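You operate a simulated robot arm through the tools that you are given. There is no shell and no other tool.

You are at the controls of a simulated two-armed robot. One attempt, no reset.

Task
Take the orange block and put it on the top of the valve bench. Pick up the black tag with one hand, pass it to the other hand and put it on the front floor bay. Fetch the orange rope bag and stand it on the low shelf of the pump bench. Put the pot marked "leak test" from the wooden work shelf of the tall rack on the black pad. Take the white tag and put it on top of the round black patch. Stack the round grey patch marked "29" from the wooden work shelf of the tall rack on top of the round grey patch marked "26". The order is free. Set down upright: orange rope bag, what you pick out.

Only the result counts: the job must be done as asked and must still hold three seconds after the hand-in. Knocking over, shifting, dropping, spilling or breaking anything else fails it.

Robot
Two 7-joint arms with three-finger grippers on one trunk, on a base that drives. Base frame: it is fixed to the floor where the robot stands at the start and does not move with it; the origin is under the middle of the robot, x ahead of it, y to its left, z up. Units: mm, rad, N and s.
The left shoulder is at the start at [70, 146, 987], the right one opposite. With the tool pointing down near the work surface each hand reaches from about 280 to 680 mm from the robot's upright axis, wherever it stands, measured 20 degrees to its own side. Places, roughly: black pad (10x8x2 cm) [9600, 1800, 900]; black tag [3000, -3250, 750]; empty pot, green cup, straight glue pot [9000, 2000, 1000]; front floor bay (22x30 cm) [1220, -5500, 620]; low shelf of the pump bench [2100, -4100, 200]; orange block (5x5x5 cm) [-1900, -1100, 600]; orange rope bag [1750, -4500, 1000]; round black patch [8750, -1500, 750]; round grey patch [10000, 1500, 1000]; top of the valve bench [-1400, -4100, 800]; white tag [10000, 1250, 1000]. Payload 2.2 kg a hand.
The tool frame of a hand sits at the grasp point between the pads (the TCP): z along the fingers, y along the line on which they close. The tips reach 28 mm beyond it. The gripper opens to 102 mm. The gripper's body begins 71 mm behind the TCP.
Orientation is that of the tool frame in the base frame, as a unit quaternion [w, x, y, z]. With the fingers straight down and closing along the base's y, the tool's x points along the base's -x, its y along +y and its z along -z.

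Tools
- The arms move only by the tool send_rows. It takes "left_targets", "right_targets" or both (then of equal length, played together; a hand with none holds still); each is a list of rows, each a list of 7 numbers: the closure, from 0 (fully open) to 1 (shut), then the shift along the tool's x, y, z in units of 300 mm (1.0 is 300 mm), then the turn, a rotation vector about the tool's x, y, z in units of 45 degrees (1.0 is 45 degrees). In form: [[claw, dx, dy, dz, ax, ay, az], ...]. A call has 1 to 20 rows; each row is the pose to reach, as a shift and turn from the pose commanded when the call began, along the tool's axes at that moment. A call with a number of a shift or a turn outside -1 to 1 is refused whole. Rows are played at 5 a second. More than 50 mm and 0.15 rad between two rows, or a gripper value outside its range, and nothing of the call is played. A pose out of reach is approached as far as the arm can. The call stops where the force on the tool passes 40 N (or 10 N more than at its start, if that is more) or the arm is blocked; 0.2 s more then pass. Each finger halts on what it meets, pressing with about 27 N; the grip force reading is that of the motor and also rises with nothing between the fingers. The clock runs only during rows and for 0.2 s after the last one: add rows that repeat a pose to give the fingers time. It gives the time, the measured TCP pose, the force on the tool (base axes), the opening and the grip force at its end, in the units of the frame above (readings bear some noise), with the torque about the TCP (base axes, N m) and any sound that the robot's microphone picked up.
- Cameras (640 x 400 px; columns grow to the right, rows downward): "scene" is now at [136.1, 5.3, 1206.1]; the picture's right is [0.05, -1.00, 0.00], its down [-0.66, -0.04, -0.75] and it looks along [0.75, 0.04, -0.66] (base axes); focal length 256 px, centre (320, 200). "left" rides on the left gripper at [72, 38, -86] in its tool frame; the picture's right is [-0.46, 0.89, 0.00], its down [-0.60, -0.32, -0.73] and it looks along [-0.65, -0.34, 0.68] (tool axes); focal length 256 px, centre (320, 200). "right" rides on the right gripper at [69, 43, -86] in its tool frame; the picture's right is [-0.53, 0.85, 0.00], its down [-0.58, -0.36, -0.73] and it looks along [-0.62, -0.39, 0.68] (tool axes); focal length 256 px, centre (320, 200). There is no depth. A picture from a camera that has moved, and an enlarged one, comes with that camera's place and axes in the base frame and with its lens.
- capture(camera): a new picture of that camera. The clock stands still meanwhile.
- lift_body(by): slides the trunk up (or, below 0, down) by that many mm; the arms and the scene camera ride with it, the base frame stays. It gives what a move gives, with no picture.
- steer(legs): drives the robot by 1 to 6 legs, each [ahead, left, turn to the left] in mm, mm and rad, along the robot's own axes; the way and the turn of a leg run together, so that a leg with both is an arc; at most 1500 mm and 3.142 rad a leg. The arms and the cameras ride along, it lands a little off, and it stops where it bumps. It gives what a move gives.
- head_to(pan, tilt): turns the head with the scene camera to pan (to the left, within 1.501 rad either way) and tilt (down, from -0.506 to 1.204), counted from straight ahead of the robot. It gives what a move gives.
- close_up(camera, box): a new picture of the part [left, top, right, bottom] of that camera's present view, enlarged. The clock stands still meanwhile.
- close_job(): hands the job in; it is judged then, once.

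Places have to be worked out from the pictures, the camera data and where the tool is seen. Open the grippers and draw the arms clear of the work before you hand the job in, unless the task says otherwise.

The tools are called after "Emit:" by a JSON object that holds its "op" and its "data". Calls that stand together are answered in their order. send_rows: Moves the arms, as the interface text tells. Its arguments: {"type":"object","properties":{"left_targets":{"type":"array"},"right_targets":{"type":"array"}},"required":[]} The other tools are called the same way: lift_body (by) slides the trunk up or down; steer (legs) drives the base; head_to (pan, tilt) turns the head that bears the scene camera; capture (camera) takes a picture; close_up (camera, box) takes an enlarged picture of a part of a camera's view; close_job () hands the job in.

At the start:

```text
clock: 0.0
left_tcp_pos: [454.4, 147.3, 880.0]
left_tool_rot: [0.0, 0.0, 1.0, 0.0]
left_ft_force: [-0.3, -0.2, 0.6]
left_torque: [-0.04, -0.01, 0.0]
left_finger_gap: 102.2
left_grip_force: 0.1
right_tcp_pos: [478.5, -259.2, 818.7]
right_tool_rot: [0.0, -0.001, 1.0, -0.001]
right_ft_force: [-0.9, 0.0, -0.3]
right_torque: [0.01, 0.0, 0.01]
right_finger_gap: 101.9
right_grip_force: 0.0
trunk travel left (down, up): [-525.0, 415.0]
robot x, y, heading: [0.7, -3.3, 0.001]
head pan, tilt: [0.054, 0.723]
```

scene: 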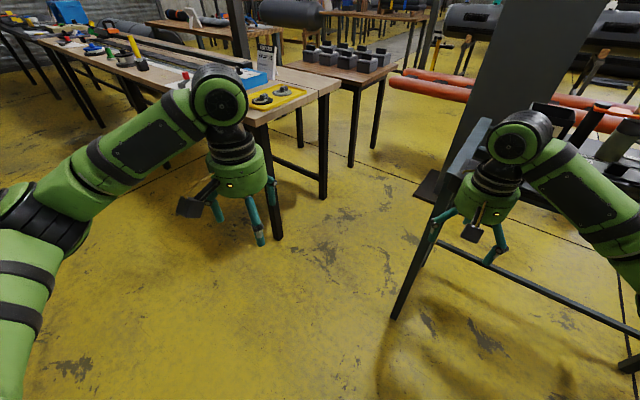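
right: 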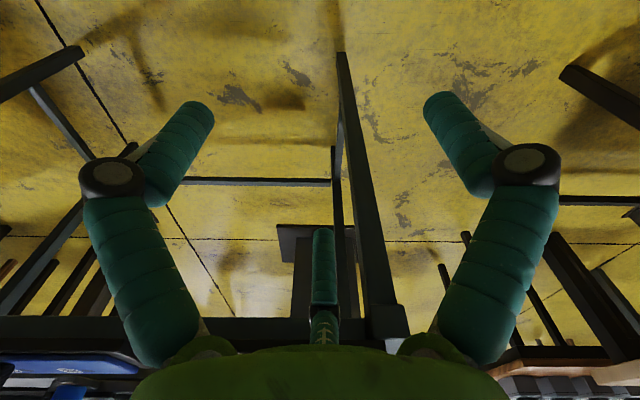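
left: 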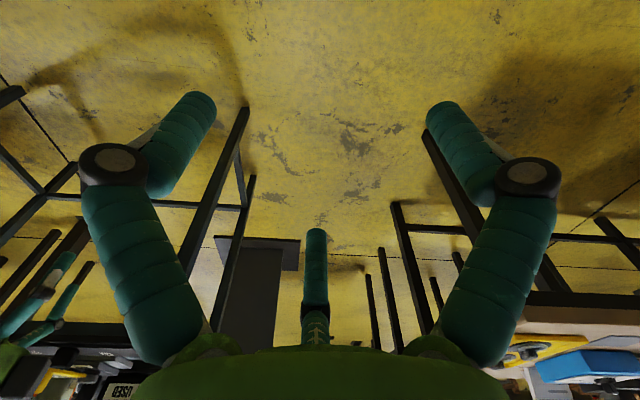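

I start by looking around the hall with the head to learn the layout before any motion.

Emit:
{"op": "head_to", "data": {"pan": 0, "tilt": 0.2}}

Emit:
{"op": "capture", "data": {"camera": "scene"}}

Emit:
{"op": "head_to", "data": {"pan": 1.2, "tilt": 0.3}}

Emit:
{"op": "capture", "data": {"camera": "scene"}}

Emit:
{"op": "head_to", "data": {"pan": -1.2, "tilt": 0.3}}

Emit:
{"op": "capture", "data": {"camera": "scene"}}

```text
clock: 0.9
left_tcp_pos: [453.3, 146.0, 879.0]
left_tool_rot: [0.0, 0.001, 1.0, 0.001]
left_ft_force: [0.3, -0.3, 0.5]
left_torque: [-0.03, 0.03, 0.0]
left_finger_gap: 101.8
left_grip_force: 0.0
right_tcp_pos: [478.0, -257.2, 819.8]
right_tool_rot: [0.001, 0.0, 1.0, 0.0]
right_ft_force: [0.5, -0.6, 0.1]
right_torque: [0.07, -0.03, 0.03]
right_finger_gap: 102.1
right_grip_force: 0.0
trunk travel left (down, up): [-525.0, 415.0]
robot x, y, heading: [-0.2, -0.3, -0.001]
head pan, tilt: [0.0, 0.201]
```

```text
taken
camera scene: at [145.4, 0.8, 1253.3], right [0.0, -1.0, 0.0], down [-0.2, 0.0, -0.98], along [0.98, 0.0, -0.2], focal length 256 px, centre (320, 200)
```

scene: 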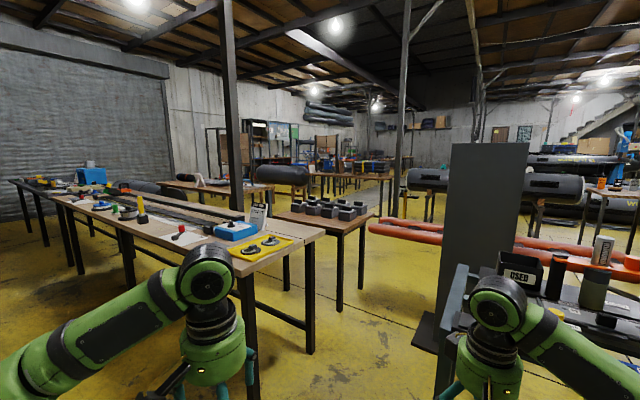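

```text
clock: 2.4
left_tcp_pos: [454.0, 147.1, 880.5]
left_tool_rot: [0.0, 0.0, 1.0, -0.001]
left_ft_force: [-1.1, 0.0, -0.1]
left_torque: [0.01, -0.03, -0.03]
left_finger_gap: 102.1
left_grip_force: 0.0
right_tcp_pos: [478.6, -259.3, 819.0]
right_tool_rot: [0.0, 0.0, 1.0, 0.0]
right_ft_force: [0.3, 0.1, 0.1]
right_torque: [0.03, 0.02, 0.02]
right_finger_gap: 102.0
right_grip_force: 0.1
trunk travel left (down, up): [-525.0, 415.0]
robot x, y, heading: [2.4, 1.4, -0.0]
head pan, tilt: [1.201, 0.3]
```

```text
taken
camera scene: at [86.0, 87.8, 1244.1], right [0.93, -0.36, 0.0], down [-0.11, -0.28, -0.96], along [0.35, 0.89, -0.3], focal length 256 px, centre (320, 200)
```

scene: 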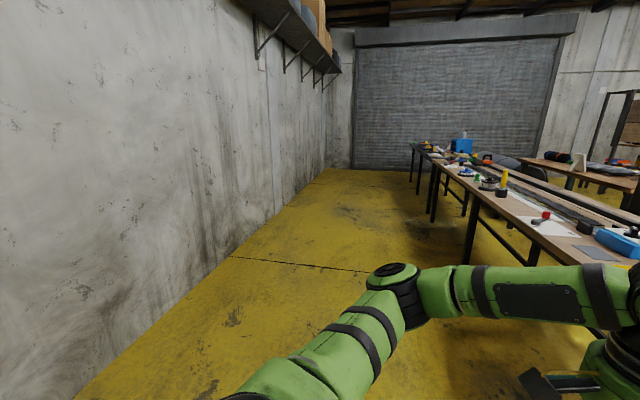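

```text
clock: 4.5
left_tcp_pos: [452.8, 147.3, 878.3]
left_tool_rot: [0.0, 0.001, 1.0, 0.0]
left_ft_force: [0.5, -0.4, -1.1]
left_torque: [-0.03, 0.0, 0.04]
left_finger_gap: 101.8
left_grip_force: 0.1
right_tcp_pos: [478.9, -258.4, 819.1]
right_tool_rot: [0.0, 0.0, 1.0, -0.001]
right_ft_force: [-0.2, -0.1, 0.0]
right_torque: [0.03, 0.0, -0.02]
right_finger_gap: 102.1
right_grip_force: 0.0
trunk travel left (down, up): [-525.0, 415.0]
robot x, y, heading: [1.0, -0.4, -0.001]
head pan, tilt: [-1.201, 0.3]
```

```text
taken
camera scene: at [86.0, -86.2, 1244.1], right [-0.93, -0.36, 0.0], down [-0.11, 0.28, -0.96], along [0.35, -0.89, -0.3], focal length 256 px, centre (320, 200)
```

scene: 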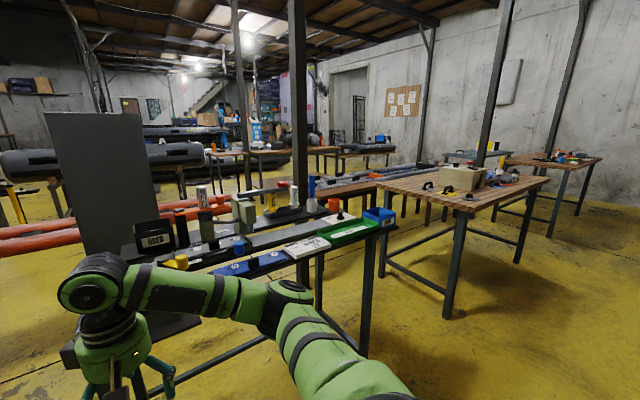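

The hall is large with many benches. I raise the trunk for a better overview and take more pictures around me.

Emit:
{"op": "lift_body", "data": {"by": 400}}

Emit:
{"op": "head_to", "data": {"pan": 0, "tilt": 0.25}}

Emit:
{"op": "capture", "data": {"camera": "scene"}}

Emit:
{"op": "head_to", "data": {"pan": -0.8, "tilt": 0.3}}

Emit:
{"op": "capture", "data": {"camera": "scene"}}

Emit:
{"op": "head_to", "data": {"pan": -1.5, "tilt": 0.3}}

Emit:
{"op": "capture", "data": {"camera": "scene"}}

Emit:
{"op": "head_to", "data": {"pan": 0.8, "tilt": 0.3}}

Emit:
{"op": "capture", "data": {"camera": "scene"}}

```text
clock: 8.4
left_tcp_pos: [454.0, 147.1, 1278.4]
left_tool_rot: [0.0, 0.001, 1.0, 0.002]
left_ft_force: [-0.7, 0.9, -0.3]
left_torque: [0.03, 0.01, 0.0]
left_finger_gap: 101.7
left_grip_force: 0.0
right_tcp_pos: [478.7, -258.9, 1218.8]
right_tool_rot: [0.0, 0.0, 1.0, -0.001]
right_ft_force: [-0.3, -0.1, 1.0]
right_torque: [0.02, 0.0, -0.02]
right_finger_gap: 101.8
right_grip_force: 0.1
trunk travel left (down, up): [-925.0, 15.0]
robot x, y, heading: [-0.9, 2.3, 0.002]
head pan, tilt: [-1.201, 0.3]
```

```text
clock: 9.8
left_tcp_pos: [452.7, 147.3, 1280.0]
left_tool_rot: [0.0, 0.0, 1.0, 0.0]
left_ft_force: [-0.2, 0.0, -0.5]
left_torque: [0.01, 0.0, -0.04]
left_finger_gap: 102.0
left_grip_force: 0.0
right_tcp_pos: [479.6, -257.5, 1219.2]
right_tool_rot: [0.0, 0.0, 1.0, -0.001]
right_ft_force: [0.2, -0.2, 0.5]
right_torque: [-0.03, 0.0, -0.02]
right_finger_gap: 102.1
right_grip_force: 0.0
trunk travel left (down, up): [-925.0, 15.0]
robot x, y, heading: [-2.6, 0.3, 0.003]
head pan, tilt: [0.0, 0.25]
```

```text
taken
camera scene: at [145.6, 0.7, 1648.8], right [0.0, -1.0, 0.0], down [-0.25, 0.0, -0.97], along [0.97, 0.0, -0.25], focal length 256 px, centre (320, 200)
```

scene: 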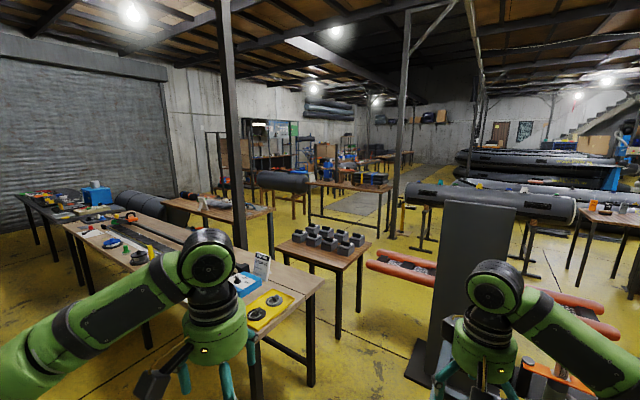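

```text
clock: 10.9
left_tcp_pos: [453.3, 147.0, 1279.9]
left_tool_rot: [-0.001, 0.001, 1.0, 0.0]
left_ft_force: [0.2, -0.5, -0.4]
left_torque: [0.01, 0.0, 0.02]
left_finger_gap: 102.1
left_grip_force: 0.1
right_tcp_pos: [478.6, -258.5, 1219.1]
right_tool_rot: [0.0, 0.0, 1.0, 0.0]
right_ft_force: [0.1, -0.4, 0.0]
right_torque: [-0.02, -0.01, 0.0]
right_finger_gap: 101.9
right_grip_force: 0.1
trunk travel left (down, up): [-925.0, 15.0]
robot x, y, heading: [1.1, 0.6, 0.003]
head pan, tilt: [-0.799, 0.3]
```

```text
taken
camera scene: at [117.4, -66.0, 1644.1], right [-0.72, -0.7, 0.0], down [-0.21, 0.21, -0.96], along [0.67, -0.68, -0.3], focal length 256 px, centre (320, 200)
```

scene: 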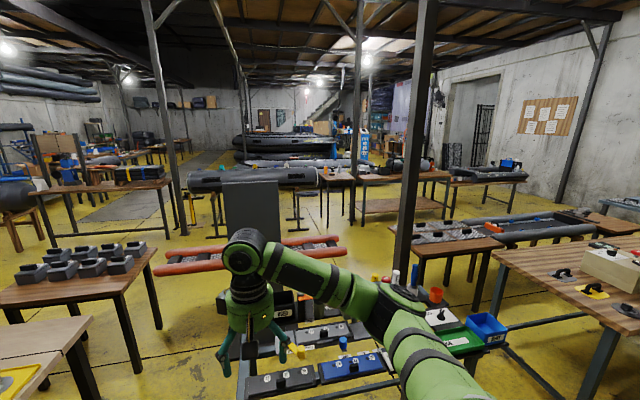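

```text
clock: 12.0
left_tcp_pos: [453.9, 148.3, 1279.7]
left_tool_rot: [0.0, -0.001, 1.0, 0.0]
left_ft_force: [0.1, 0.0, 0.3]
left_torque: [0.0, 0.0, -0.02]
left_finger_gap: 102.0
left_grip_force: 0.1
right_tcp_pos: [478.9, -259.0, 1218.5]
right_tool_rot: [0.0, -0.001, 1.0, -0.001]
right_ft_force: [0.3, -1.1, 0.1]
right_torque: [0.03, 0.01, -0.04]
right_finger_gap: 102.2
right_grip_force: 0.0
trunk travel left (down, up): [-925.0, 15.0]
robot x, y, heading: [-4.6, 1.4, -0.003]
head pan, tilt: [-1.499, 0.3]
```

```text
taken
camera scene: at [59.0, -92.3, 1644.1], right [-1.0, -0.07, 0.0], down [-0.02, 0.29, -0.96], along [0.07, -0.95, -0.3], focal length 256 px, centre (320, 200)
```

scene: 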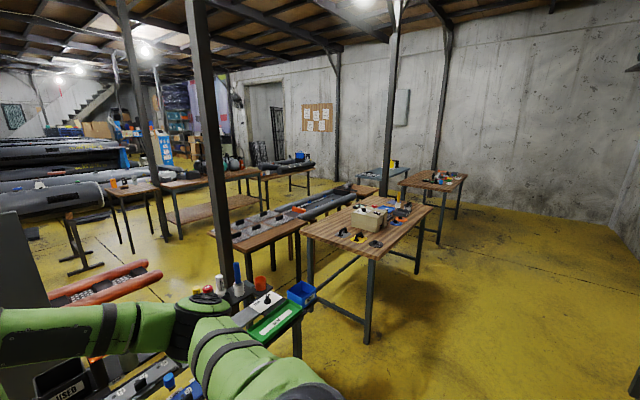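

```text
clock: 14.1
left_tcp_pos: [453.6, 147.4, 1279.0]
left_tool_rot: [0.0, 0.0, 1.0, 0.001]
left_ft_force: [0.4, 0.2, 0.3]
left_torque: [-0.02, 0.01, -0.03]
left_finger_gap: 102.1
left_grip_force: 0.0
right_tcp_pos: [478.9, -258.4, 1219.5]
right_tool_rot: [-0.001, -0.001, 1.0, 0.0]
right_ft_force: [-0.2, -0.5, 0.2]
right_torque: [-0.01, -0.01, -0.01]
right_finger_gap: 101.9
right_grip_force: 0.1
trunk travel left (down, up): [-925.0, 15.0]
robot x, y, heading: [2.2, 2.4, 0.001]
head pan, tilt: [0.799, 0.3]
```

```text
taken
camera scene: at [117.3, 67.7, 1644.1], right [0.72, -0.7, 0.0], down [-0.21, -0.21, -0.96], along [0.67, 0.68, -0.3], focal length 256 px, centre (320, 200)
```

scene: 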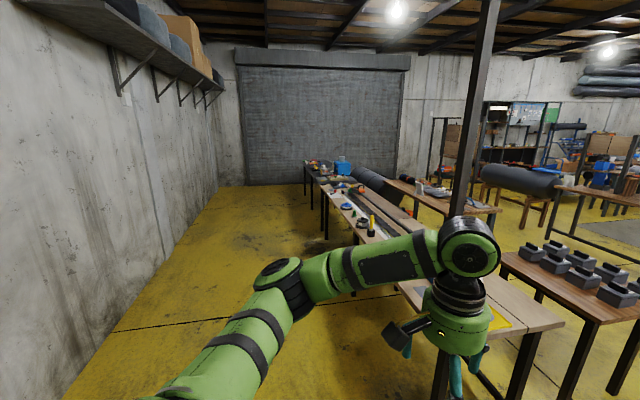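

I map the places to the picture: valve bench, pump bench, and floor-bay table are to the right; the tall rack is far ahead. I check the near surroundings on the right before turning.

Emit:
{"op": "head_to", "data": {"pan": -0.9, "tilt": 0.9}}

Emit:
{"op": "capture", "data": {"camera": "scene"}}

Emit:
{"op": "head_to", "data": {"pan": -1.5, "tilt": 0.9}}

Emit:
{"op": "capture", "data": {"camera": "scene"}}

Emit:
{"op": "head_to", "data": {"pan": 0.3, "tilt": 0.9}}

Emit:
{"op": "capture", "data": {"camera": "scene"}}

```text
clock: 15.8
left_tcp_pos: [453.9, 148.5, 1279.7]
left_tool_rot: [0.0, -0.001, 1.0, 0.001]
left_ft_force: [-0.4, 0.4, -0.1]
left_torque: [-0.01, -0.03, -0.02]
left_finger_gap: 102.3
left_grip_force: 0.1
right_tcp_pos: [478.1, -258.7, 1219.1]
right_tool_rot: [0.001, 0.0, 1.0, -0.001]
right_ft_force: [-0.5, 0.0, 0.2]
right_torque: [0.0, 0.01, 0.0]
right_finger_gap: 101.5
right_grip_force: 0.1
trunk travel left (down, up): [-925.0, 15.0]
robot x, y, heading: [-0.5, -0.2, 0.008]
head pan, tilt: [-0.901, 0.901]
```

```text
taken
camera scene: at [99.2, -58.3, 1591.8], right [-0.78, -0.62, 0.0], down [-0.49, 0.61, -0.62], along [0.39, -0.49, -0.78], focal length 256 px, centre (320, 200)
```

scene: 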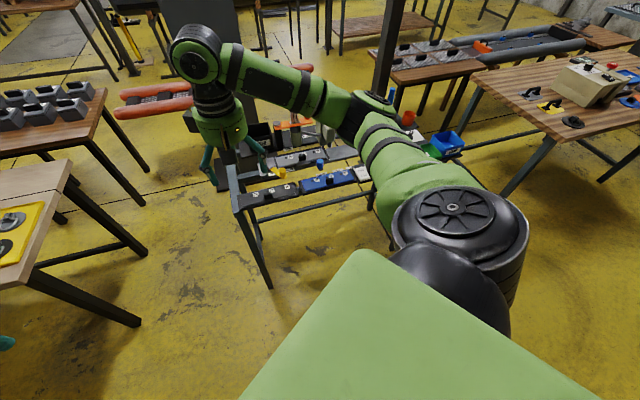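

```text
clock: 16.8
left_tcp_pos: [454.3, 147.6, 1280.1]
left_tool_rot: [-0.001, 0.001, 1.0, 0.001]
left_ft_force: [-0.1, 0.3, -0.4]
left_torque: [-0.01, -0.01, 0.03]
left_finger_gap: 102.0
left_grip_force: 0.0
right_tcp_pos: [478.6, -259.0, 1218.5]
right_tool_rot: [0.0, 0.0, 1.0, -0.001]
right_ft_force: [0.0, -0.1, -0.7]
right_torque: [-0.02, 0.02, 0.07]
right_finger_gap: 101.8
right_grip_force: 0.1
trunk travel left (down, up): [-925.0, 15.0]
robot x, y, heading: [-0.4, -4.1, -0.003]
head pan, tilt: [-1.499, 0.901]
```

```text
taken
camera scene: at [57.7, -74.4, 1591.8], right [-1.0, -0.07, 0.0], down [-0.06, 0.78, -0.62], along [0.04, -0.62, -0.78], focal length 256 px, centre (320, 200)
```

scene: 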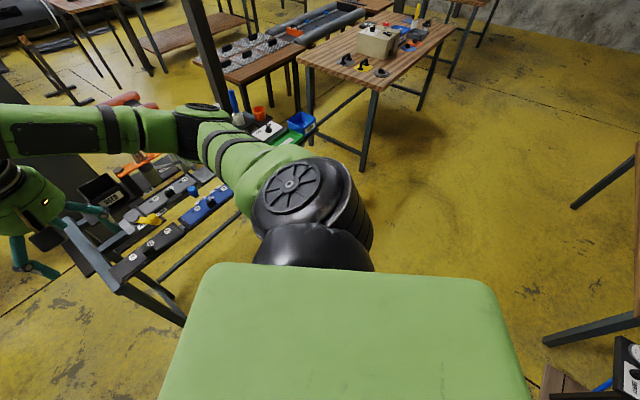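

```text
clock: 18.6
left_tcp_pos: [453.9, 146.7, 1279.4]
left_tool_rot: [0.0, -0.001, 1.0, 0.001]
left_ft_force: [0.0, 0.2, 0.2]
left_torque: [0.0, 0.01, 0.02]
left_finger_gap: 102.1
left_grip_force: 0.1
right_tcp_pos: [479.4, -259.6, 1219.2]
right_tool_rot: [0.001, 0.001, 1.0, 0.0]
right_ft_force: [0.3, -0.1, 0.6]
right_torque: [0.01, 0.02, 0.02]
right_finger_gap: 101.9
right_grip_force: 0.1
trunk travel left (down, up): [-925.0, 15.0]
robot x, y, heading: [0.2, -0.4, 0.0]
head pan, tilt: [0.3, 0.901]
```

```text
taken
camera scene: at [124.3, 23.1, 1591.8], right [0.3, -0.96, 0.0], down [-0.75, -0.23, -0.62], along [0.59, 0.18, -0.78], focal length 256 px, centre (320, 200)
```

scene: 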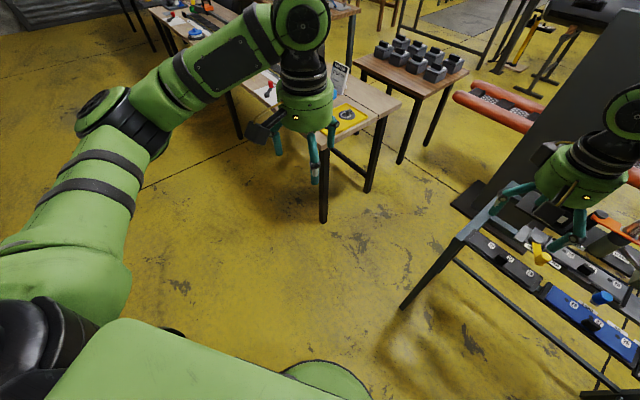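

I have a rough floor map: rack in front-right, clamp table around (-300,-2300), a low bench behind-right near the orange block. I turn in place to the right with the hands raised, then look.

Emit:
{"op": "steer", "data": {"legs": [[0, 0, -1.9]]}}

Emit:
{"op": "head_to", "data": {"pan": -0.3, "tilt": 0.4}}

Emit:
{"op": "capture", "data": {"camera": "scene"}}

Emit:
{"op": "head_to", "data": {"pan": -0.9, "tilt": 0.6}}

Emit:
{"op": "capture", "data": {"camera": "scene"}}

```text
clock: 23.7
left_tcp_pos: [-26.8, -476.9, 1279.3]
left_tool_rot: [0.0, 0.825, 0.565, 0.0]
left_ft_force: [0.2, -0.5, 0.1]
left_torque: [-0.03, -0.01, 0.02]
left_finger_gap: 102.2
left_grip_force: 0.0
right_tcp_pos: [-414.1, -352.7, 1218.1]
right_tool_rot: [-0.001, 0.825, 0.566, -0.001]
right_ft_force: [-0.7, 0.4, -0.2]
right_torque: [-0.03, 0.0, -0.02]
right_finger_gap: 102.0
right_grip_force: 0.1
trunk travel left (down, up): [-925.0, 15.0]
robot x, y, heading: [-2.4, 2.0, -1.944]
head pan, tilt: [0.3, 0.901]
```

```text
clock: 24.7
left_tcp_pos: [-25.9, -476.7, 1279.0]
left_tool_rot: [0.001, 0.825, 0.565, 0.0]
left_ft_force: [0.3, -0.3, -0.6]
left_torque: [0.02, -0.02, -0.01]
left_finger_gap: 102.1
left_grip_force: 0.0
right_tcp_pos: [-413.9, -352.2, 1219.1]
right_tool_rot: [0.0, 0.825, 0.565, 0.0]
right_ft_force: [0.1, -0.8, 0.2]
right_torque: [-0.01, 0.0, -0.01]
right_finger_gap: 102.1
right_grip_force: 0.1
trunk travel left (down, up): [-925.0, 15.0]
robot x, y, heading: [-0.7, 1.3, -1.94]
head pan, tilt: [-0.3, 0.4]
```

```text
taken
camera scene: at [-73.2, -118.5, 1634.7], right [-0.78, 0.62, 0.0], down [0.24, 0.31, -0.92], along [-0.57, -0.72, -0.39], focal length 256 px, centre (320, 200)
```

scene: 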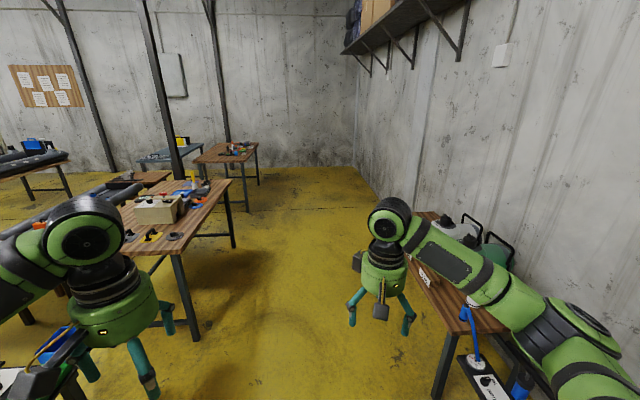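

```text
clock: 25.7
left_tcp_pos: [-25.9, -477.2, 1279.3]
left_tool_rot: [0.0, 0.825, 0.565, 0.0]
left_ft_force: [-0.6, 1.1, 0.0]
left_torque: [0.07, 0.0, 0.0]
left_finger_gap: 102.1
left_grip_force: 0.0
right_tcp_pos: [-413.7, -354.7, 1218.7]
right_tool_rot: [-0.001, 0.824, 0.566, -0.001]
right_ft_force: [-0.7, 0.2, 0.0]
right_torque: [0.03, -0.01, -0.01]
right_finger_gap: 102.0
right_grip_force: 0.1
trunk travel left (down, up): [-925.0, 15.0]
robot x, y, heading: [1.6, -1.3, -1.945]
head pan, tilt: [-0.901, 0.6]
```

```text
taken
camera scene: at [-100.2, -72.1, 1616.6], right [-0.3, 0.95, 0.0], down [0.54, 0.17, -0.83], along [-0.79, -0.25, -0.56], focal length 256 px, centre (320, 200)
```

scene: 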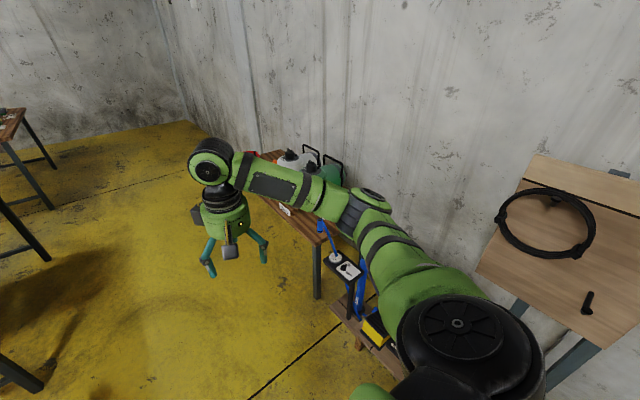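

The low bench along the wall holds jerrycans, a pump and presumably the orange block behind my arm. I drive down the aisle between the clamp table and this bench, and turn towards it.

Emit:
{"op": "steer", "data": {"legs": [[1400, -280, 0], [0, 0, -1.5]]}}

Emit:
{"op": "head_to", "data": {"pan": 0, "tilt": 0.6}}

Emit:
{"op": "capture", "data": {"camera": "scene"}}

```text
clock: 36.4
left_tcp_pos: [-1223.8, -1264.9, 1278.4]
left_tool_rot: [-0.001, 0.993, -0.116, 0.0]
left_ft_force: [0.1, -0.4, -0.6]
left_torque: [0.03, 0.03, 0.01]
left_finger_gap: 101.9
left_grip_force: 0.0
right_tcp_pos: [-1155.2, -863.9, 1219.0]
right_tool_rot: [-0.001, 0.993, -0.115, -0.001]
right_ft_force: [0.1, 0.1, 0.3]
right_torque: [-0.02, 0.01, 0.0]
right_finger_gap: 102.1
right_grip_force: 0.0
trunk travel left (down, up): [-925.0, 15.0]
robot x, y, heading: [-753.1, -1225.0, 2.909]
head pan, tilt: [-0.901, 0.6]
```

```text
clock: 37.6
left_tcp_pos: [-1225.3, -1264.8, 1278.5]
left_tool_rot: [0.0, 0.993, -0.116, 0.0]
left_ft_force: [-0.7, 1.4, -0.6]
left_torque: [-0.03, -0.03, -0.01]
left_finger_gap: 101.9
left_grip_force: 0.0
right_tcp_pos: [-1155.6, -862.7, 1219.6]
right_tool_rot: [0.0, 0.993, -0.116, 0.0]
right_ft_force: [1.1, 0.6, -0.2]
right_torque: [0.01, -0.01, -0.01]
right_finger_gap: 101.9
right_grip_force: 0.0
trunk travel left (down, up): [-925.0, 15.0]
robot x, y, heading: [-750.2, -1224.0, 2.911]
head pan, tilt: [0.0, 0.6]
```

```text
taken
camera scene: at [-881.2, -1192.6, 1616.6], right [0.23, 0.97, 0.0], down [0.55, -0.13, -0.83], along [-0.8, 0.19, -0.56], focal length 256 px, centre (320, 200)
```

scene: 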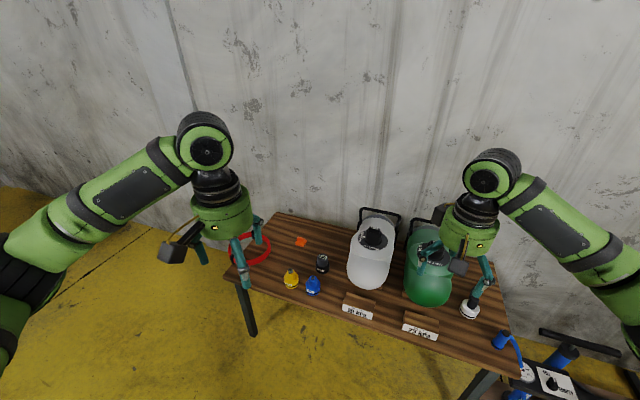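

An orange item is on the bench at about (-1920,-1055). I zoom in to check.

Emit:
{"op": "close_up", "data": {"camera": "scene", "box": [220, 200, 380, 300]}}

Emit:
{"op": "close_up", "data": {"camera": "scene", "box": [280, 220, 330, 260]}}

```text
4.00 times, centred on (300, 250) of scene
camera zoom: at [-881.2, -1192.6, 1616.6], right [0.23, 0.97, 0.0], down [0.55, -0.13, -0.83], along [-0.8, 0.19, -0.56], focal length 1024 px, centre (400, 0)
```

zoom: 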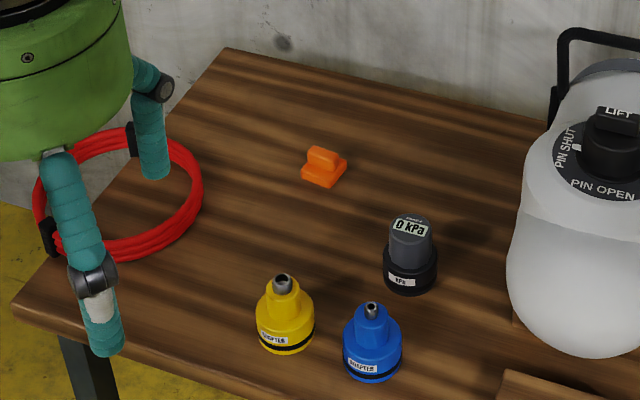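

```text
10.00 times, centred on (305, 240) of scene
camera zoom: at [-881.2, -1192.6, 1616.6], right [0.23, 0.97, 0.0], down [0.55, -0.13, -0.83], along [-0.8, 0.19, -0.56], focal length 2559 px, centre (470, -200)
```

zoom: 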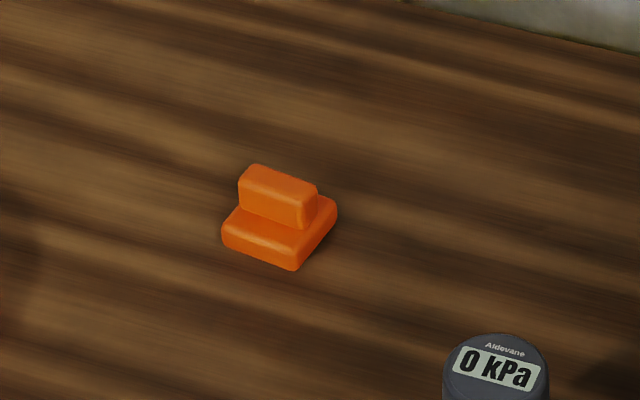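

The orange block (base with a ridge on top) sits near (-1925,-1055). Before approaching, I look down to see my base footprint and the bench geometry.

Emit:
{"op": "head_to", "data": {"pan": 0, "tilt": 1.2}}

Emit:
{"op": "capture", "data": {"camera": "scene"}}

Emit:
{"op": "head_to", "data": {"pan": 0.7, "tilt": 0.5}}

Emit:
{"op": "capture", "data": {"camera": "scene"}}

```text
clock: 38.6
left_tcp_pos: [-1224.2, -1264.8, 1278.9]
left_tool_rot: [0.0, 0.993, -0.116, 0.0]
left_ft_force: [1.3, -0.3, -0.2]
left_torque: [0.02, -0.01, 0.01]
left_finger_gap: 102.0
left_grip_force: 0.0
right_tcp_pos: [-1154.9, -862.7, 1219.2]
right_tool_rot: [-0.001, 0.993, -0.115, -0.001]
right_ft_force: [0.4, 0.5, -0.4]
right_torque: [0.0, -0.02, -0.02]
right_finger_gap: 102.0
right_grip_force: 0.0
trunk travel left (down, up): [-925.0, 15.0]
robot x, y, heading: [-748.6, -1225.6, 2.91]
head pan, tilt: [0.0, 1.201]
```

```text
taken
camera scene: at [-849.7, -1200.0, 1572.0], right [0.23, 0.97, 0.0], down [0.91, -0.21, -0.36], along [-0.35, 0.08, -0.93], focal length 256 px, centre (320, 200)
```

scene: 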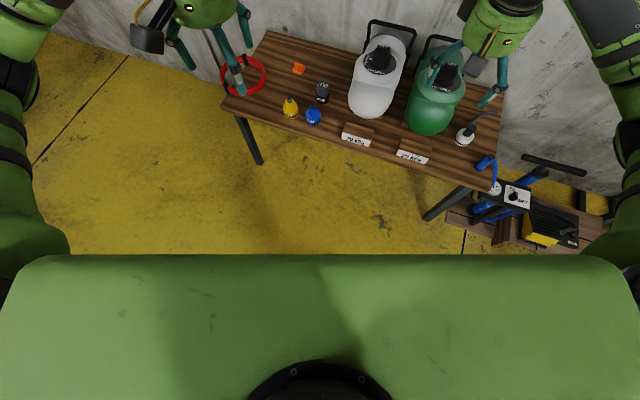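

```text
clock: 39.7
left_tcp_pos: [-1223.8, -1264.4, 1279.0]
left_tool_rot: [0.0, 0.993, -0.116, 0.0]
left_ft_force: [0.5, -0.8, -0.2]
left_torque: [0.01, 0.01, 0.01]
left_finger_gap: 102.1
left_grip_force: 0.0
right_tcp_pos: [-1155.9, -863.3, 1218.4]
right_tool_rot: [0.0, 0.993, -0.116, -0.001]
right_ft_force: [0.8, 0.9, 0.3]
right_torque: [0.03, 0.02, 0.02]
right_finger_gap: 101.9
right_grip_force: 0.2
trunk travel left (down, up): [-925.0, 15.0]
robot x, y, heading: [-749.9, -1227.1, 2.907]
head pan, tilt: [0.7, 0.499]
```

```text
taken
camera scene: at [-876.4, -1253.8, 1625.6], right [-0.45, 0.89, 0.0], down [0.43, 0.22, -0.88], along [-0.78, -0.4, -0.48], focal length 256 px, centre (320, 200)
```

scene: 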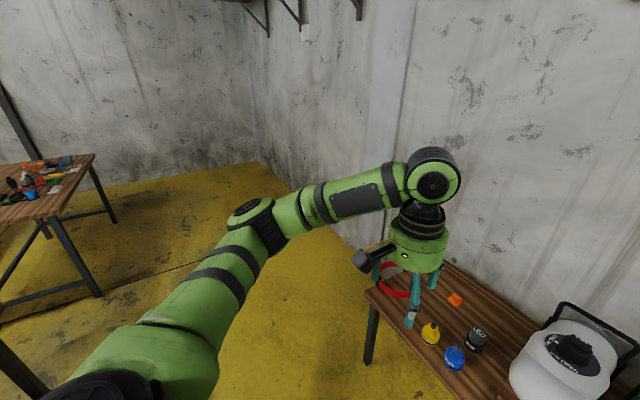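

The bench feet are at about (-1815,-1430) and (-1165,-405); block ~(-1915,-1060). I drive to a stand near (-1393,-1411) facing 2.9 rad so that the right hand can take the block.

Emit:
{"op": "steer", "data": {"legs": [[583, 329, 0]]}}

Emit:
{"op": "head_to", "data": {"pan": -0.3, "tilt": 1.0}}

Emit:
{"op": "capture", "data": {"camera": "scene"}}

Emit:
{"op": "capture", "data": {"camera": "right"}}

```text
clock: 43.4
left_tcp_pos: [-1864.1, -1447.1, 1279.6]
left_tool_rot: [0.0, 0.993, -0.118, -0.001]
left_ft_force: [0.0, -0.2, 1.1]
left_torque: [0.0, 0.02, -0.02]
left_finger_gap: 101.9
left_grip_force: 0.1
right_tcp_pos: [-1793.5, -1046.6, 1220.0]
right_tool_rot: [0.0, 0.993, -0.118, -0.002]
right_ft_force: [0.3, 0.5, -0.3]
right_torque: [0.02, -0.01, -0.01]
right_finger_gap: 102.0
right_grip_force: 0.0
trunk travel left (down, up): [-925.0, 15.0]
robot x, y, heading: [-1389.6, -1408.2, 2.905]
head pan, tilt: [0.7, 0.499]
```

```text
clock: 44.7
left_tcp_pos: [-1864.5, -1448.3, 1280.1]
left_tool_rot: [0.0, 0.993, -0.117, 0.001]
left_ft_force: [0.5, 0.1, -0.1]
left_torque: [0.0, 0.0, 0.0]
left_finger_gap: 102.0
left_grip_force: 0.2
right_tcp_pos: [-1794.7, -1047.6, 1218.8]
right_tool_rot: [0.001, 0.993, -0.117, 0.0]
right_ft_force: [0.2, 0.1, -0.1]
right_torque: [-0.03, -0.02, 0.01]
right_finger_gap: 102.1
right_grip_force: 0.1
trunk travel left (down, up): [-925.0, 15.0]
robot x, y, heading: [-1390.6, -1408.4, 2.909]
head pan, tilt: [-0.3, 1.0]
```

```text
taken
camera scene: at [-1495.9, -1362.4, 1584.6], right [0.51, 0.86, 0.0], down [0.72, -0.43, -0.54], along [-0.47, 0.28, -0.84], focal length 256 px, centre (320, 200)
```

scene: 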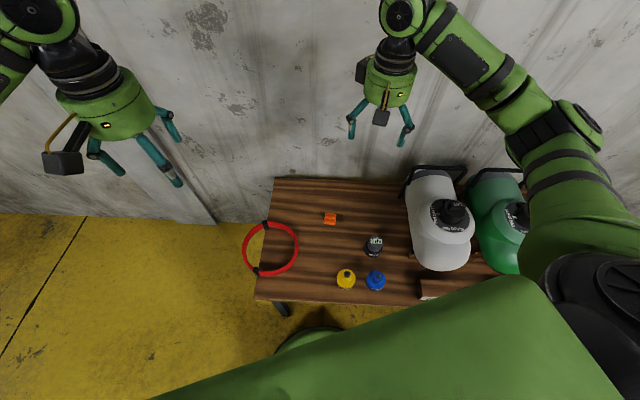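

```text
taken
camera right: at [-1739.0, -1105.6, 1304.0], right [-0.72, -0.7, 0.0], down [-0.48, 0.49, 0.73], along [-0.51, 0.52, -0.68], focal length 256 px, centre (320, 200)
```

right: 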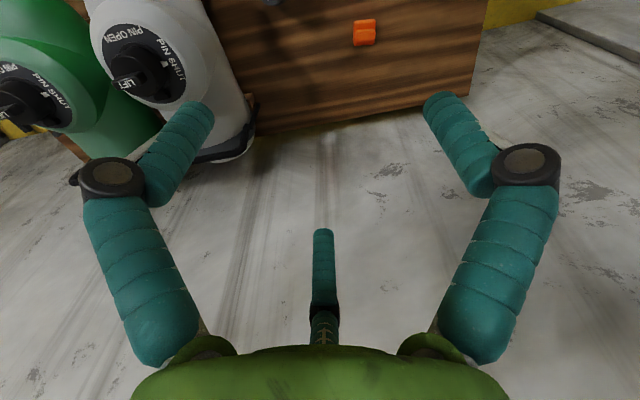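

The block triangulates to about (-1925,-1061), bench top ~z 620. I zoom in on it to get its orientation for grasping.

Emit:
{"op": "close_up", "data": {"camera": "scene", "box": [309, 205, 349, 230]}}

Emit:
{"op": "close_up", "data": {"camera": "right", "box": [324, 5, 404, 55]}}

```text
16.00 times, centred on (329, 218) of scene
camera zoom: at [-1495.9, -1362.4, 1584.6], right [0.51, 0.86, 0.0], down [0.72, -0.43, -0.54], along [-0.47, 0.28, -0.84], focal length 4094 px, centre (176, -80)
```

zoom: 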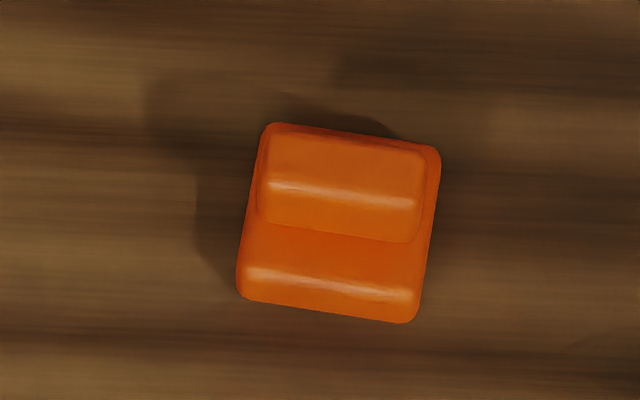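

```text
8.00 times, centred on (364, 30) of right
camera zoom: at [-1739.0, -1105.6, 1304.0], right [-0.72, -0.7, 0.0], down [-0.48, 0.49, 0.73], along [-0.51, 0.52, -0.68], focal length 2048 px, centre (-32, 1560)
```

zoom: 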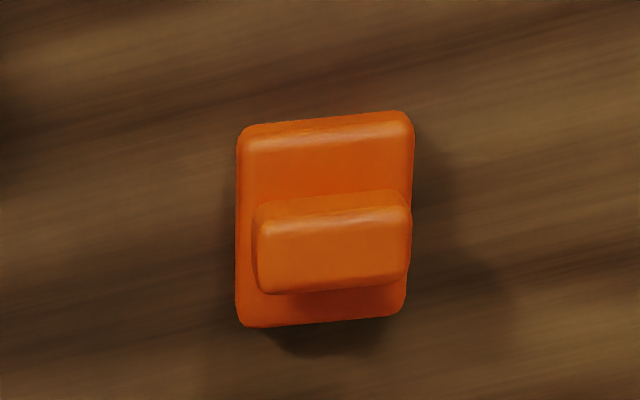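

The block's long side runs at ~48° in the base frame. I move the right hand over (-1925,-1061) at height, turning it so that it closes along that side.

Emit:
{"op": "send_rows", "data": {"right_targets": [[0, -0.08, 0.03, 0, 0, 0, 0.13], [0, -0.17, 0.06, 0, 0, 0, 0.26], [0, -0.25, 0.09, 0, 0, 0, 0.39], [0, -0.33, 0.12, 0, 0, 0, 0.52], [0, -0.41, 0.146, 0, 0, 0, 0.636], [0, -0.41, 0.146, 0, 0, 0, 0.636]]}}

Emit:
{"op": "capture", "data": {"camera": "right"}}

```text
clock: 46.1
left_tcp_pos: [-1865.0, -1447.1, 1279.4]
left_tool_rot: [0.001, 0.993, -0.118, 0.0]
left_ft_force: [0.8, 0.3, 0.8]
left_torque: [-0.04, 0.04, 0.01]
left_finger_gap: 102.1
left_grip_force: 0.0
right_tcp_pos: [-1923.2, -1062.8, 1220.4]
right_tool_rot: [0.0, 0.933, -0.36, 0.0]
right_ft_force: [0.3, 0.0, -0.1]
right_torque: [0.03, 0.01, 0.0]
right_finger_gap: 102.1
right_grip_force: 0.1
trunk travel left (down, up): [-925.0, 15.0]
robot x, y, heading: [-1389.4, -1412.7, 2.905]
head pan, tilt: [-0.3, 1.0]
```

```text
taken
camera right: at [-1903.1, -1140.2, 1305.1], right [-0.96, -0.27, 0.0], down [-0.18, 0.66, 0.73], along [-0.2, 0.7, -0.68], focal length 256 px, centre (320, 200)
```

right: 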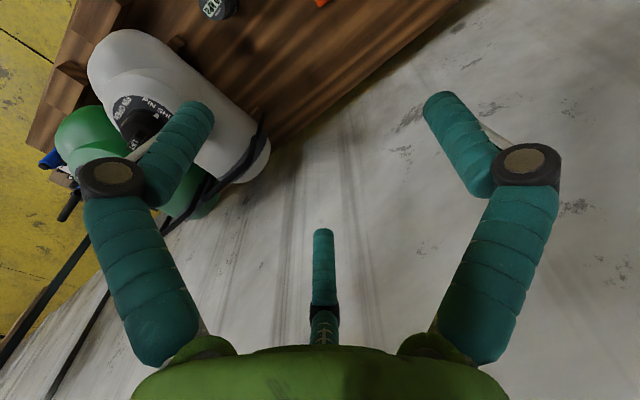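

The right hand is above the block with the right orientation. Let me look at the gripper structure closely before lowering.

Emit:
{"op": "close_up", "data": {"camera": "scene", "box": [20, 60, 200, 200]}}

Emit:
{"op": "lift_body", "data": {"by": -420}}

Emit:
{"op": "capture", "data": {"camera": "right"}}

Emit:
{"op": "capture", "data": {"camera": "scene"}}

```text
2.86 times, centred on (110, 130) of scene
camera zoom: at [-1495.5, -1362.0, 1584.6], right [0.51, 0.86, 0.0], down [0.72, -0.43, -0.54], along [-0.46, 0.28, -0.84], focal length 731 px, centre (920, 400)
```

zoom: 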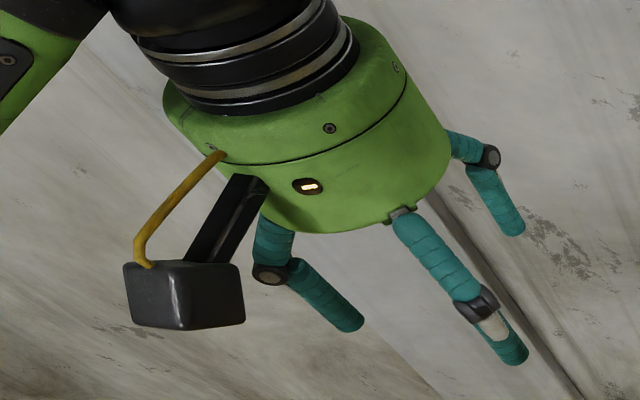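

```text
refused: -420 is not a number from -400 to 400
```

```text
taken
camera right: at [-1903.1, -1140.2, 1305.1], right [-0.96, -0.27, 0.0], down [-0.18, 0.66, 0.73], along [-0.2, 0.7, -0.68], focal length 256 px, centre (320, 200)
```

right: 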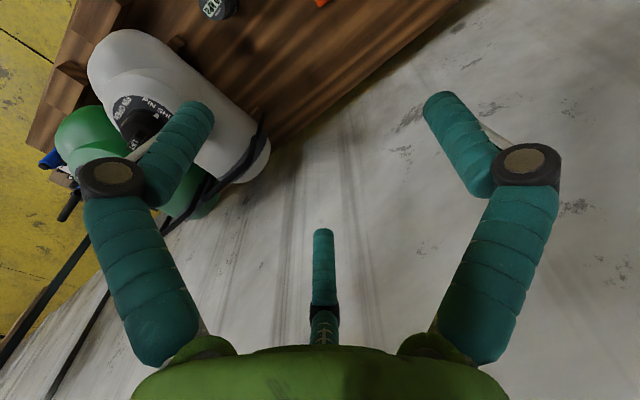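

```text
taken
camera scene: at [-1495.5, -1362.0, 1584.6], right [0.51, 0.86, 0.0], down [0.72, -0.43, -0.54], along [-0.46, 0.28, -0.84], focal length 256 px, centre (320, 200)
```

scene: 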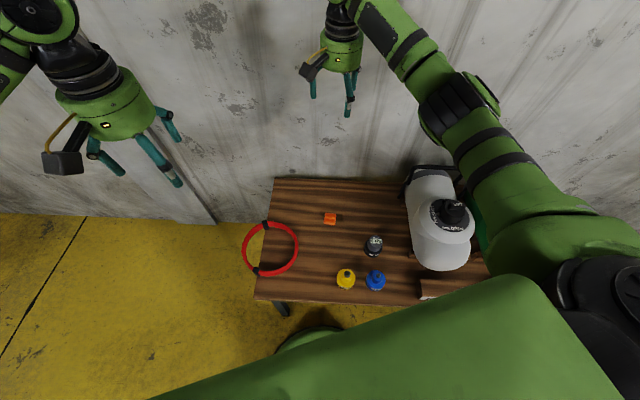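

The gripper looks to have three prongs visually; I'll keep clearance all around. I lower the trunk by 400 (hand to z≈820) and look again.

Emit:
{"op": "lift_body", "data": {"by": -400}}

Emit:
{"op": "capture", "data": {"camera": "right"}}

Emit:
{"op": "capture", "data": {"camera": "scene"}}

```text
clock: 49.9
left_tcp_pos: [-1864.6, -1447.2, 879.0]
left_tool_rot: [0.0, 0.993, -0.118, 0.0]
left_ft_force: [0.0, 0.1, -0.5]
left_torque: [0.0, 0.0, 0.05]
left_finger_gap: 101.9
left_grip_force: 0.0
right_tcp_pos: [-1924.2, -1062.6, 819.9]
right_tool_rot: [0.0, 0.933, -0.359, 0.0]
right_ft_force: [0.2, 1.3, -0.8]
right_torque: [0.01, -0.01, 0.0]
right_finger_gap: 102.0
right_grip_force: 0.1
trunk travel left (down, up): [-525.0, 415.0]
robot x, y, heading: [-1387.1, -1408.8, 2.909]
head pan, tilt: [-0.3, 1.0]
```

```text
taken
camera right: at [-1903.2, -1140.5, 904.9], right [-0.96, -0.27, 0.0], down [-0.18, 0.66, 0.73], along [-0.2, 0.7, -0.68], focal length 256 px, centre (320, 200)
```

right: 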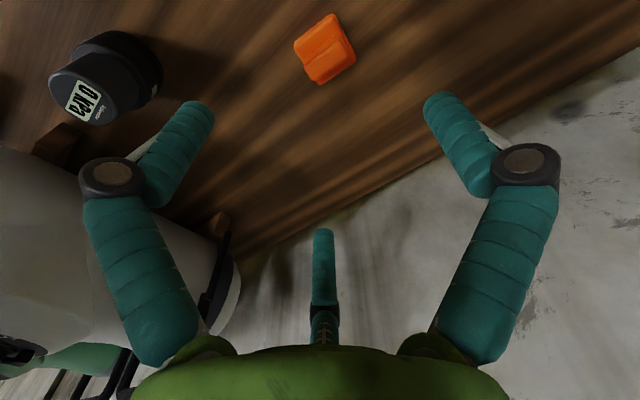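

```text
taken
camera scene: at [-1496.0, -1362.5, 1184.6], right [0.51, 0.86, 0.0], down [0.72, -0.43, -0.54], along [-0.46, 0.28, -0.84], focal length 256 px, centre (320, 200)
```

scene: 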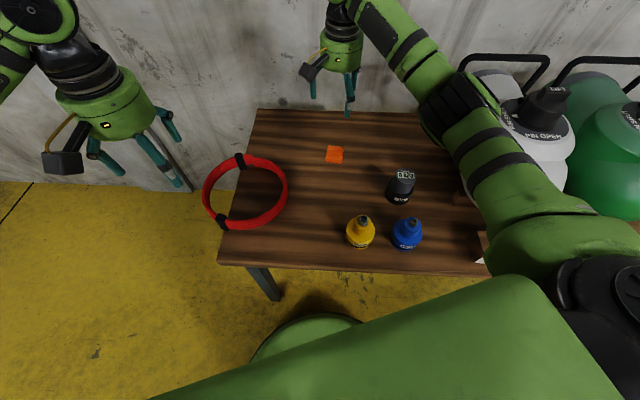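

Clearance to the white can looks about 80 mm at the elbow. I lower the trunk another 110 mm and re-check.

Emit:
{"op": "lift_body", "data": {"by": -110}}

Emit:
{"op": "capture", "data": {"camera": "right"}}

Emit:
{"op": "capture", "data": {"camera": "scene"}}

```text
clock: 51.3
left_tcp_pos: [-1864.5, -1448.3, 769.6]
left_tool_rot: [0.0, 0.993, -0.117, 0.0]
left_ft_force: [-0.2, 0.3, 0.2]
left_torque: [0.01, -0.01, -0.01]
left_finger_gap: 101.8
left_grip_force: 0.1
right_tcp_pos: [-1923.9, -1061.9, 710.7]
right_tool_rot: [0.0, 0.933, -0.36, 0.0]
right_ft_force: [-0.6, 0.0, 0.2]
right_torque: [-0.01, -0.03, -0.02]
right_finger_gap: 101.9
right_grip_force: 0.1
trunk travel left (down, up): [-415.0, 525.0]
robot x, y, heading: [-1386.8, -1411.8, 2.902]
head pan, tilt: [-0.3, 1.0]
```

```text
taken
camera right: at [-1903.1, -1140.5, 795.1], right [-0.96, -0.27, 0.0], down [-0.18, 0.66, 0.73], along [-0.2, 0.7, -0.68], focal length 256 px, centre (320, 200)
```

right: 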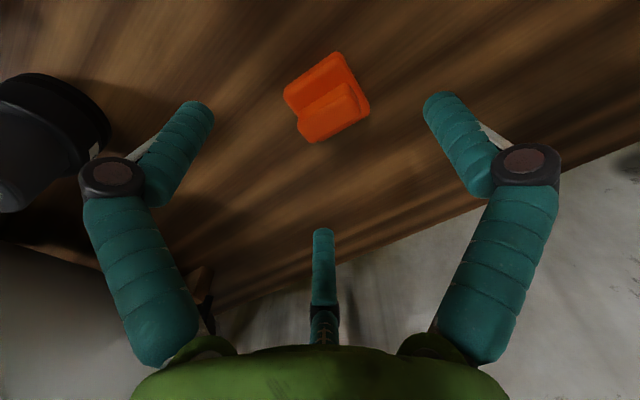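

```text
taken
camera scene: at [-1495.8, -1362.5, 1074.6], right [0.51, 0.86, 0.0], down [0.72, -0.43, -0.54], along [-0.46, 0.28, -0.84], focal length 256 px, centre (320, 200)
```

scene: 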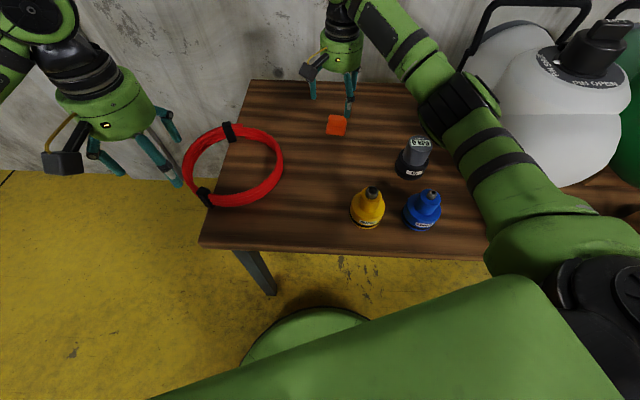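

Refined estimate: block at (-1933,-1057), centre z≈610 (bench top ≈585). I descend with the arm to z≈632 with a small xy correction.

Emit:
{"op": "send_rows", "data": {"right_targets": [[0, -0.033, 0.008, 0.07, 0, 0, 0], [0, -0.033, 0.008, 0.14, 0, 0, 0], [0, -0.033, 0.008, 0.2, 0, 0, 0], [0, -0.033, 0.008, 0.26, 0, 0, 0], [0, -0.033, 0.008, 0.26, 0, 0, 0]]}}

Emit:
{"op": "capture", "data": {"camera": "right"}}

Emit:
{"op": "capture", "data": {"camera": "scene"}}

```text
clock: 52.5
left_tcp_pos: [-1865.5, -1449.7, 768.5]
left_tool_rot: [0.0, 0.993, -0.117, 0.0]
left_ft_force: [0.5, 0.2, 0.0]
left_torque: [0.03, -0.01, -0.04]
left_finger_gap: 102.1
left_grip_force: 0.1
right_tcp_pos: [-1933.6, -1057.8, 630.6]
right_tool_rot: [0.0, 0.933, -0.36, 0.0]
right_ft_force: [-0.1, 0.2, 0.0]
right_torque: [-0.02, 0.01, 0.03]
right_finger_gap: 102.2
right_grip_force: 0.0
trunk travel left (down, up): [-415.0, 525.0]
robot x, y, heading: [-1388.9, -1410.5, 2.904]
head pan, tilt: [-0.3, 1.0]
```

```text
taken
camera right: at [-1912.3, -1136.2, 716.0], right [-0.96, -0.27, 0.0], down [-0.18, 0.66, 0.73], along [-0.2, 0.7, -0.68], focal length 256 px, centre (320, 200)
```

right: 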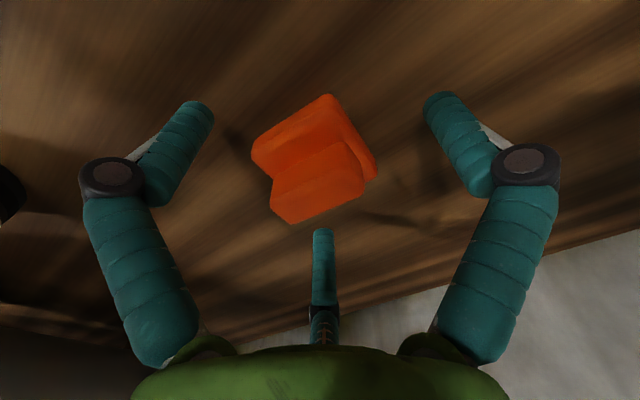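

```text
taken
camera scene: at [-1496.0, -1362.5, 1074.6], right [0.51, 0.86, 0.0], down [0.72, -0.43, -0.54], along [-0.46, 0.28, -0.84], focal length 256 px, centre (320, 200)
```

scene: 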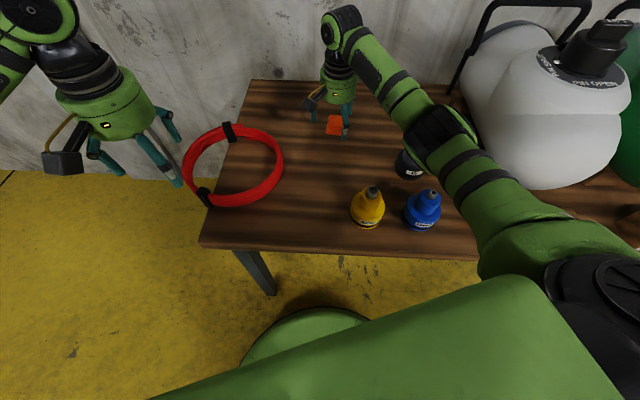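

The block is centred between the fingers. I go down another 12 mm and close the gripper.

Emit:
{"op": "send_rows", "data": {"right_targets": [[0, 0, 0, 0.02, 0, 0, 0], [0, 0, 0, 0.04, 0, 0, 0], [0, 0, 0, 0.04, 0, 0, 0]]}}

Emit:
{"op": "send_rows", "data": {"right_targets": [[0.3, 0, 0, 0, 0, 0, 0], [0.6, 0, 0, 0, 0, 0, 0], [1, 0, 0, 0, 0, 0, 0], [1, 0, 0, 0, 0, 0, 0], [1, 0, 0, 0, 0, 0, 0]]}}

Emit:
{"op": "capture", "data": {"camera": "right"}}

```text
clock: 53.3
left_tcp_pos: [-1865.7, -1449.0, 768.4]
left_tool_rot: [0.0, 0.993, -0.118, 0.0]
left_ft_force: [-0.5, 0.6, -0.7]
left_torque: [-0.05, -0.01, 0.02]
left_finger_gap: 101.8
left_grip_force: 0.0
right_tcp_pos: [-1932.2, -1058.5, 618.9]
right_tool_rot: [0.0, 0.933, -0.359, 0.0]
right_ft_force: [0.0, -0.7, 0.6]
right_torque: [0.03, -0.02, -0.02]
right_finger_gap: 102.0
right_grip_force: 0.0
trunk travel left (down, up): [-415.0, 525.0]
robot x, y, heading: [-1388.3, -1412.6, 2.907]
head pan, tilt: [-0.3, 1.0]
```

```text
clock: 54.5
left_tcp_pos: [-1861.7, -1449.3, 771.2]
left_tool_rot: [-0.001, 0.993, -0.118, -0.003]
left_ft_force: [-0.8, -0.7, 0.2]
left_torque: [-0.01, 0.01, 0.01]
left_finger_gap: 102.0
left_grip_force: 0.1
right_tcp_pos: [-1929.0, -1056.9, 626.7]
right_tool_rot: [0.0, 0.934, -0.358, -0.004]
right_ft_force: [9.7, -0.4, 34.3]
right_torque: [-0.43, -1.5, 0.14]
right_finger_gap: 58.0
right_grip_force: 26.5
trunk travel left (down, up): [-415.0, 525.0]
robot x, y, heading: [-1390.2, -1412.2, 2.907]
head pan, tilt: [-0.3, 1.0]
```

```text
taken
camera right: at [-1908.6, -1137.3, 710.4], right [-0.96, -0.27, 0.01], down [-0.18, 0.65, 0.74], along [-0.2, 0.71, -0.68], focal length 256 px, centre (320, 200)
```

right: 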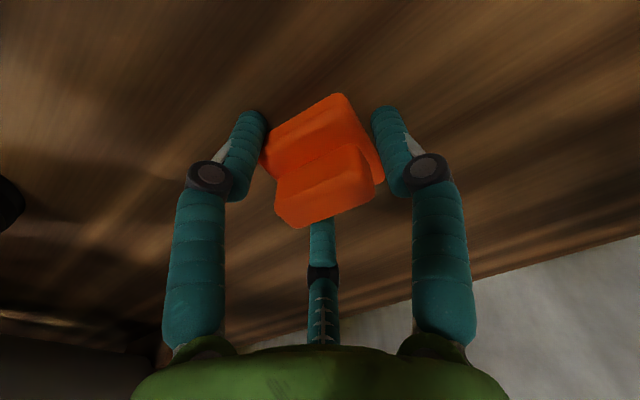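

The grip reads 26.5 N at gap 58, with an upward push of ~34 N (tips pressed the bench). I lift gently and check that the block is held.

Emit:
{"op": "send_rows", "data": {"right_targets": [[1, 0, 0, -0.03, 0, 0, 0], [1, 0, 0, -0.08, 0, 0, 0], [1, 0, 0, -0.16, 0, 0, 0], [1, 0, 0, -0.28, 0, 0, 0], [1, 0, 0, -0.4, 0, 0, 0], [1, 0, 0, -0.4, 0, 0, 0]]}}

Emit:
{"op": "capture", "data": {"camera": "right"}}

Emit:
{"op": "capture", "data": {"camera": "scene"}}

```text
clock: 55.9
left_tcp_pos: [-1865.5, -1447.8, 769.9]
left_tool_rot: [0.0, 0.993, -0.117, 0.0]
left_ft_force: [-0.5, 0.0, 0.1]
left_torque: [0.0, -0.02, 0.02]
left_finger_gap: 102.0
left_grip_force: 0.0
right_tcp_pos: [-1933.2, -1055.7, 739.1]
right_tool_rot: [0.0, 0.933, -0.359, 0.001]
right_ft_force: [0.5, -0.2, -0.8]
right_torque: [0.0, 0.01, -0.01]
right_finger_gap: 57.9
right_grip_force: 27.1
trunk travel left (down, up): [-415.0, 525.0]
robot x, y, heading: [-1393.9, -1410.9, 2.907]
head pan, tilt: [-0.3, 1.0]
```

```text
taken
camera right: at [-1912.3, -1134.5, 824.2], right [-0.96, -0.27, 0.0], down [-0.18, 0.66, 0.73], along [-0.2, 0.7, -0.68], focal length 256 px, centre (320, 200)
```

right: 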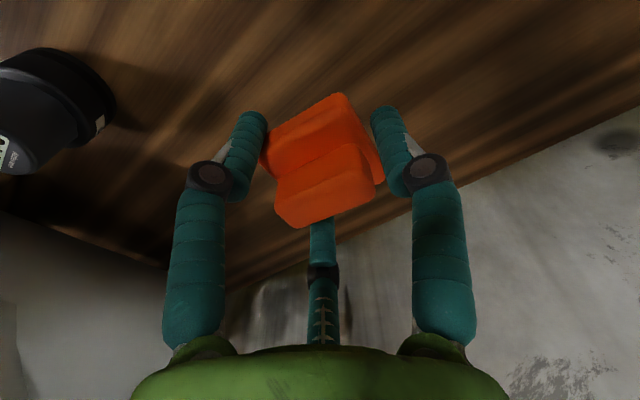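

```text
taken
camera scene: at [-1496.5, -1362.2, 1074.5], right [0.51, 0.86, 0.0], down [0.72, -0.43, -0.54], along [-0.46, 0.28, -0.84], focal length 256 px, centre (320, 200)
```

scene: 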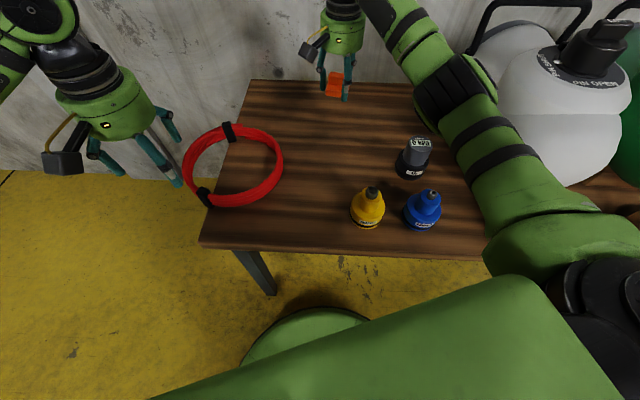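

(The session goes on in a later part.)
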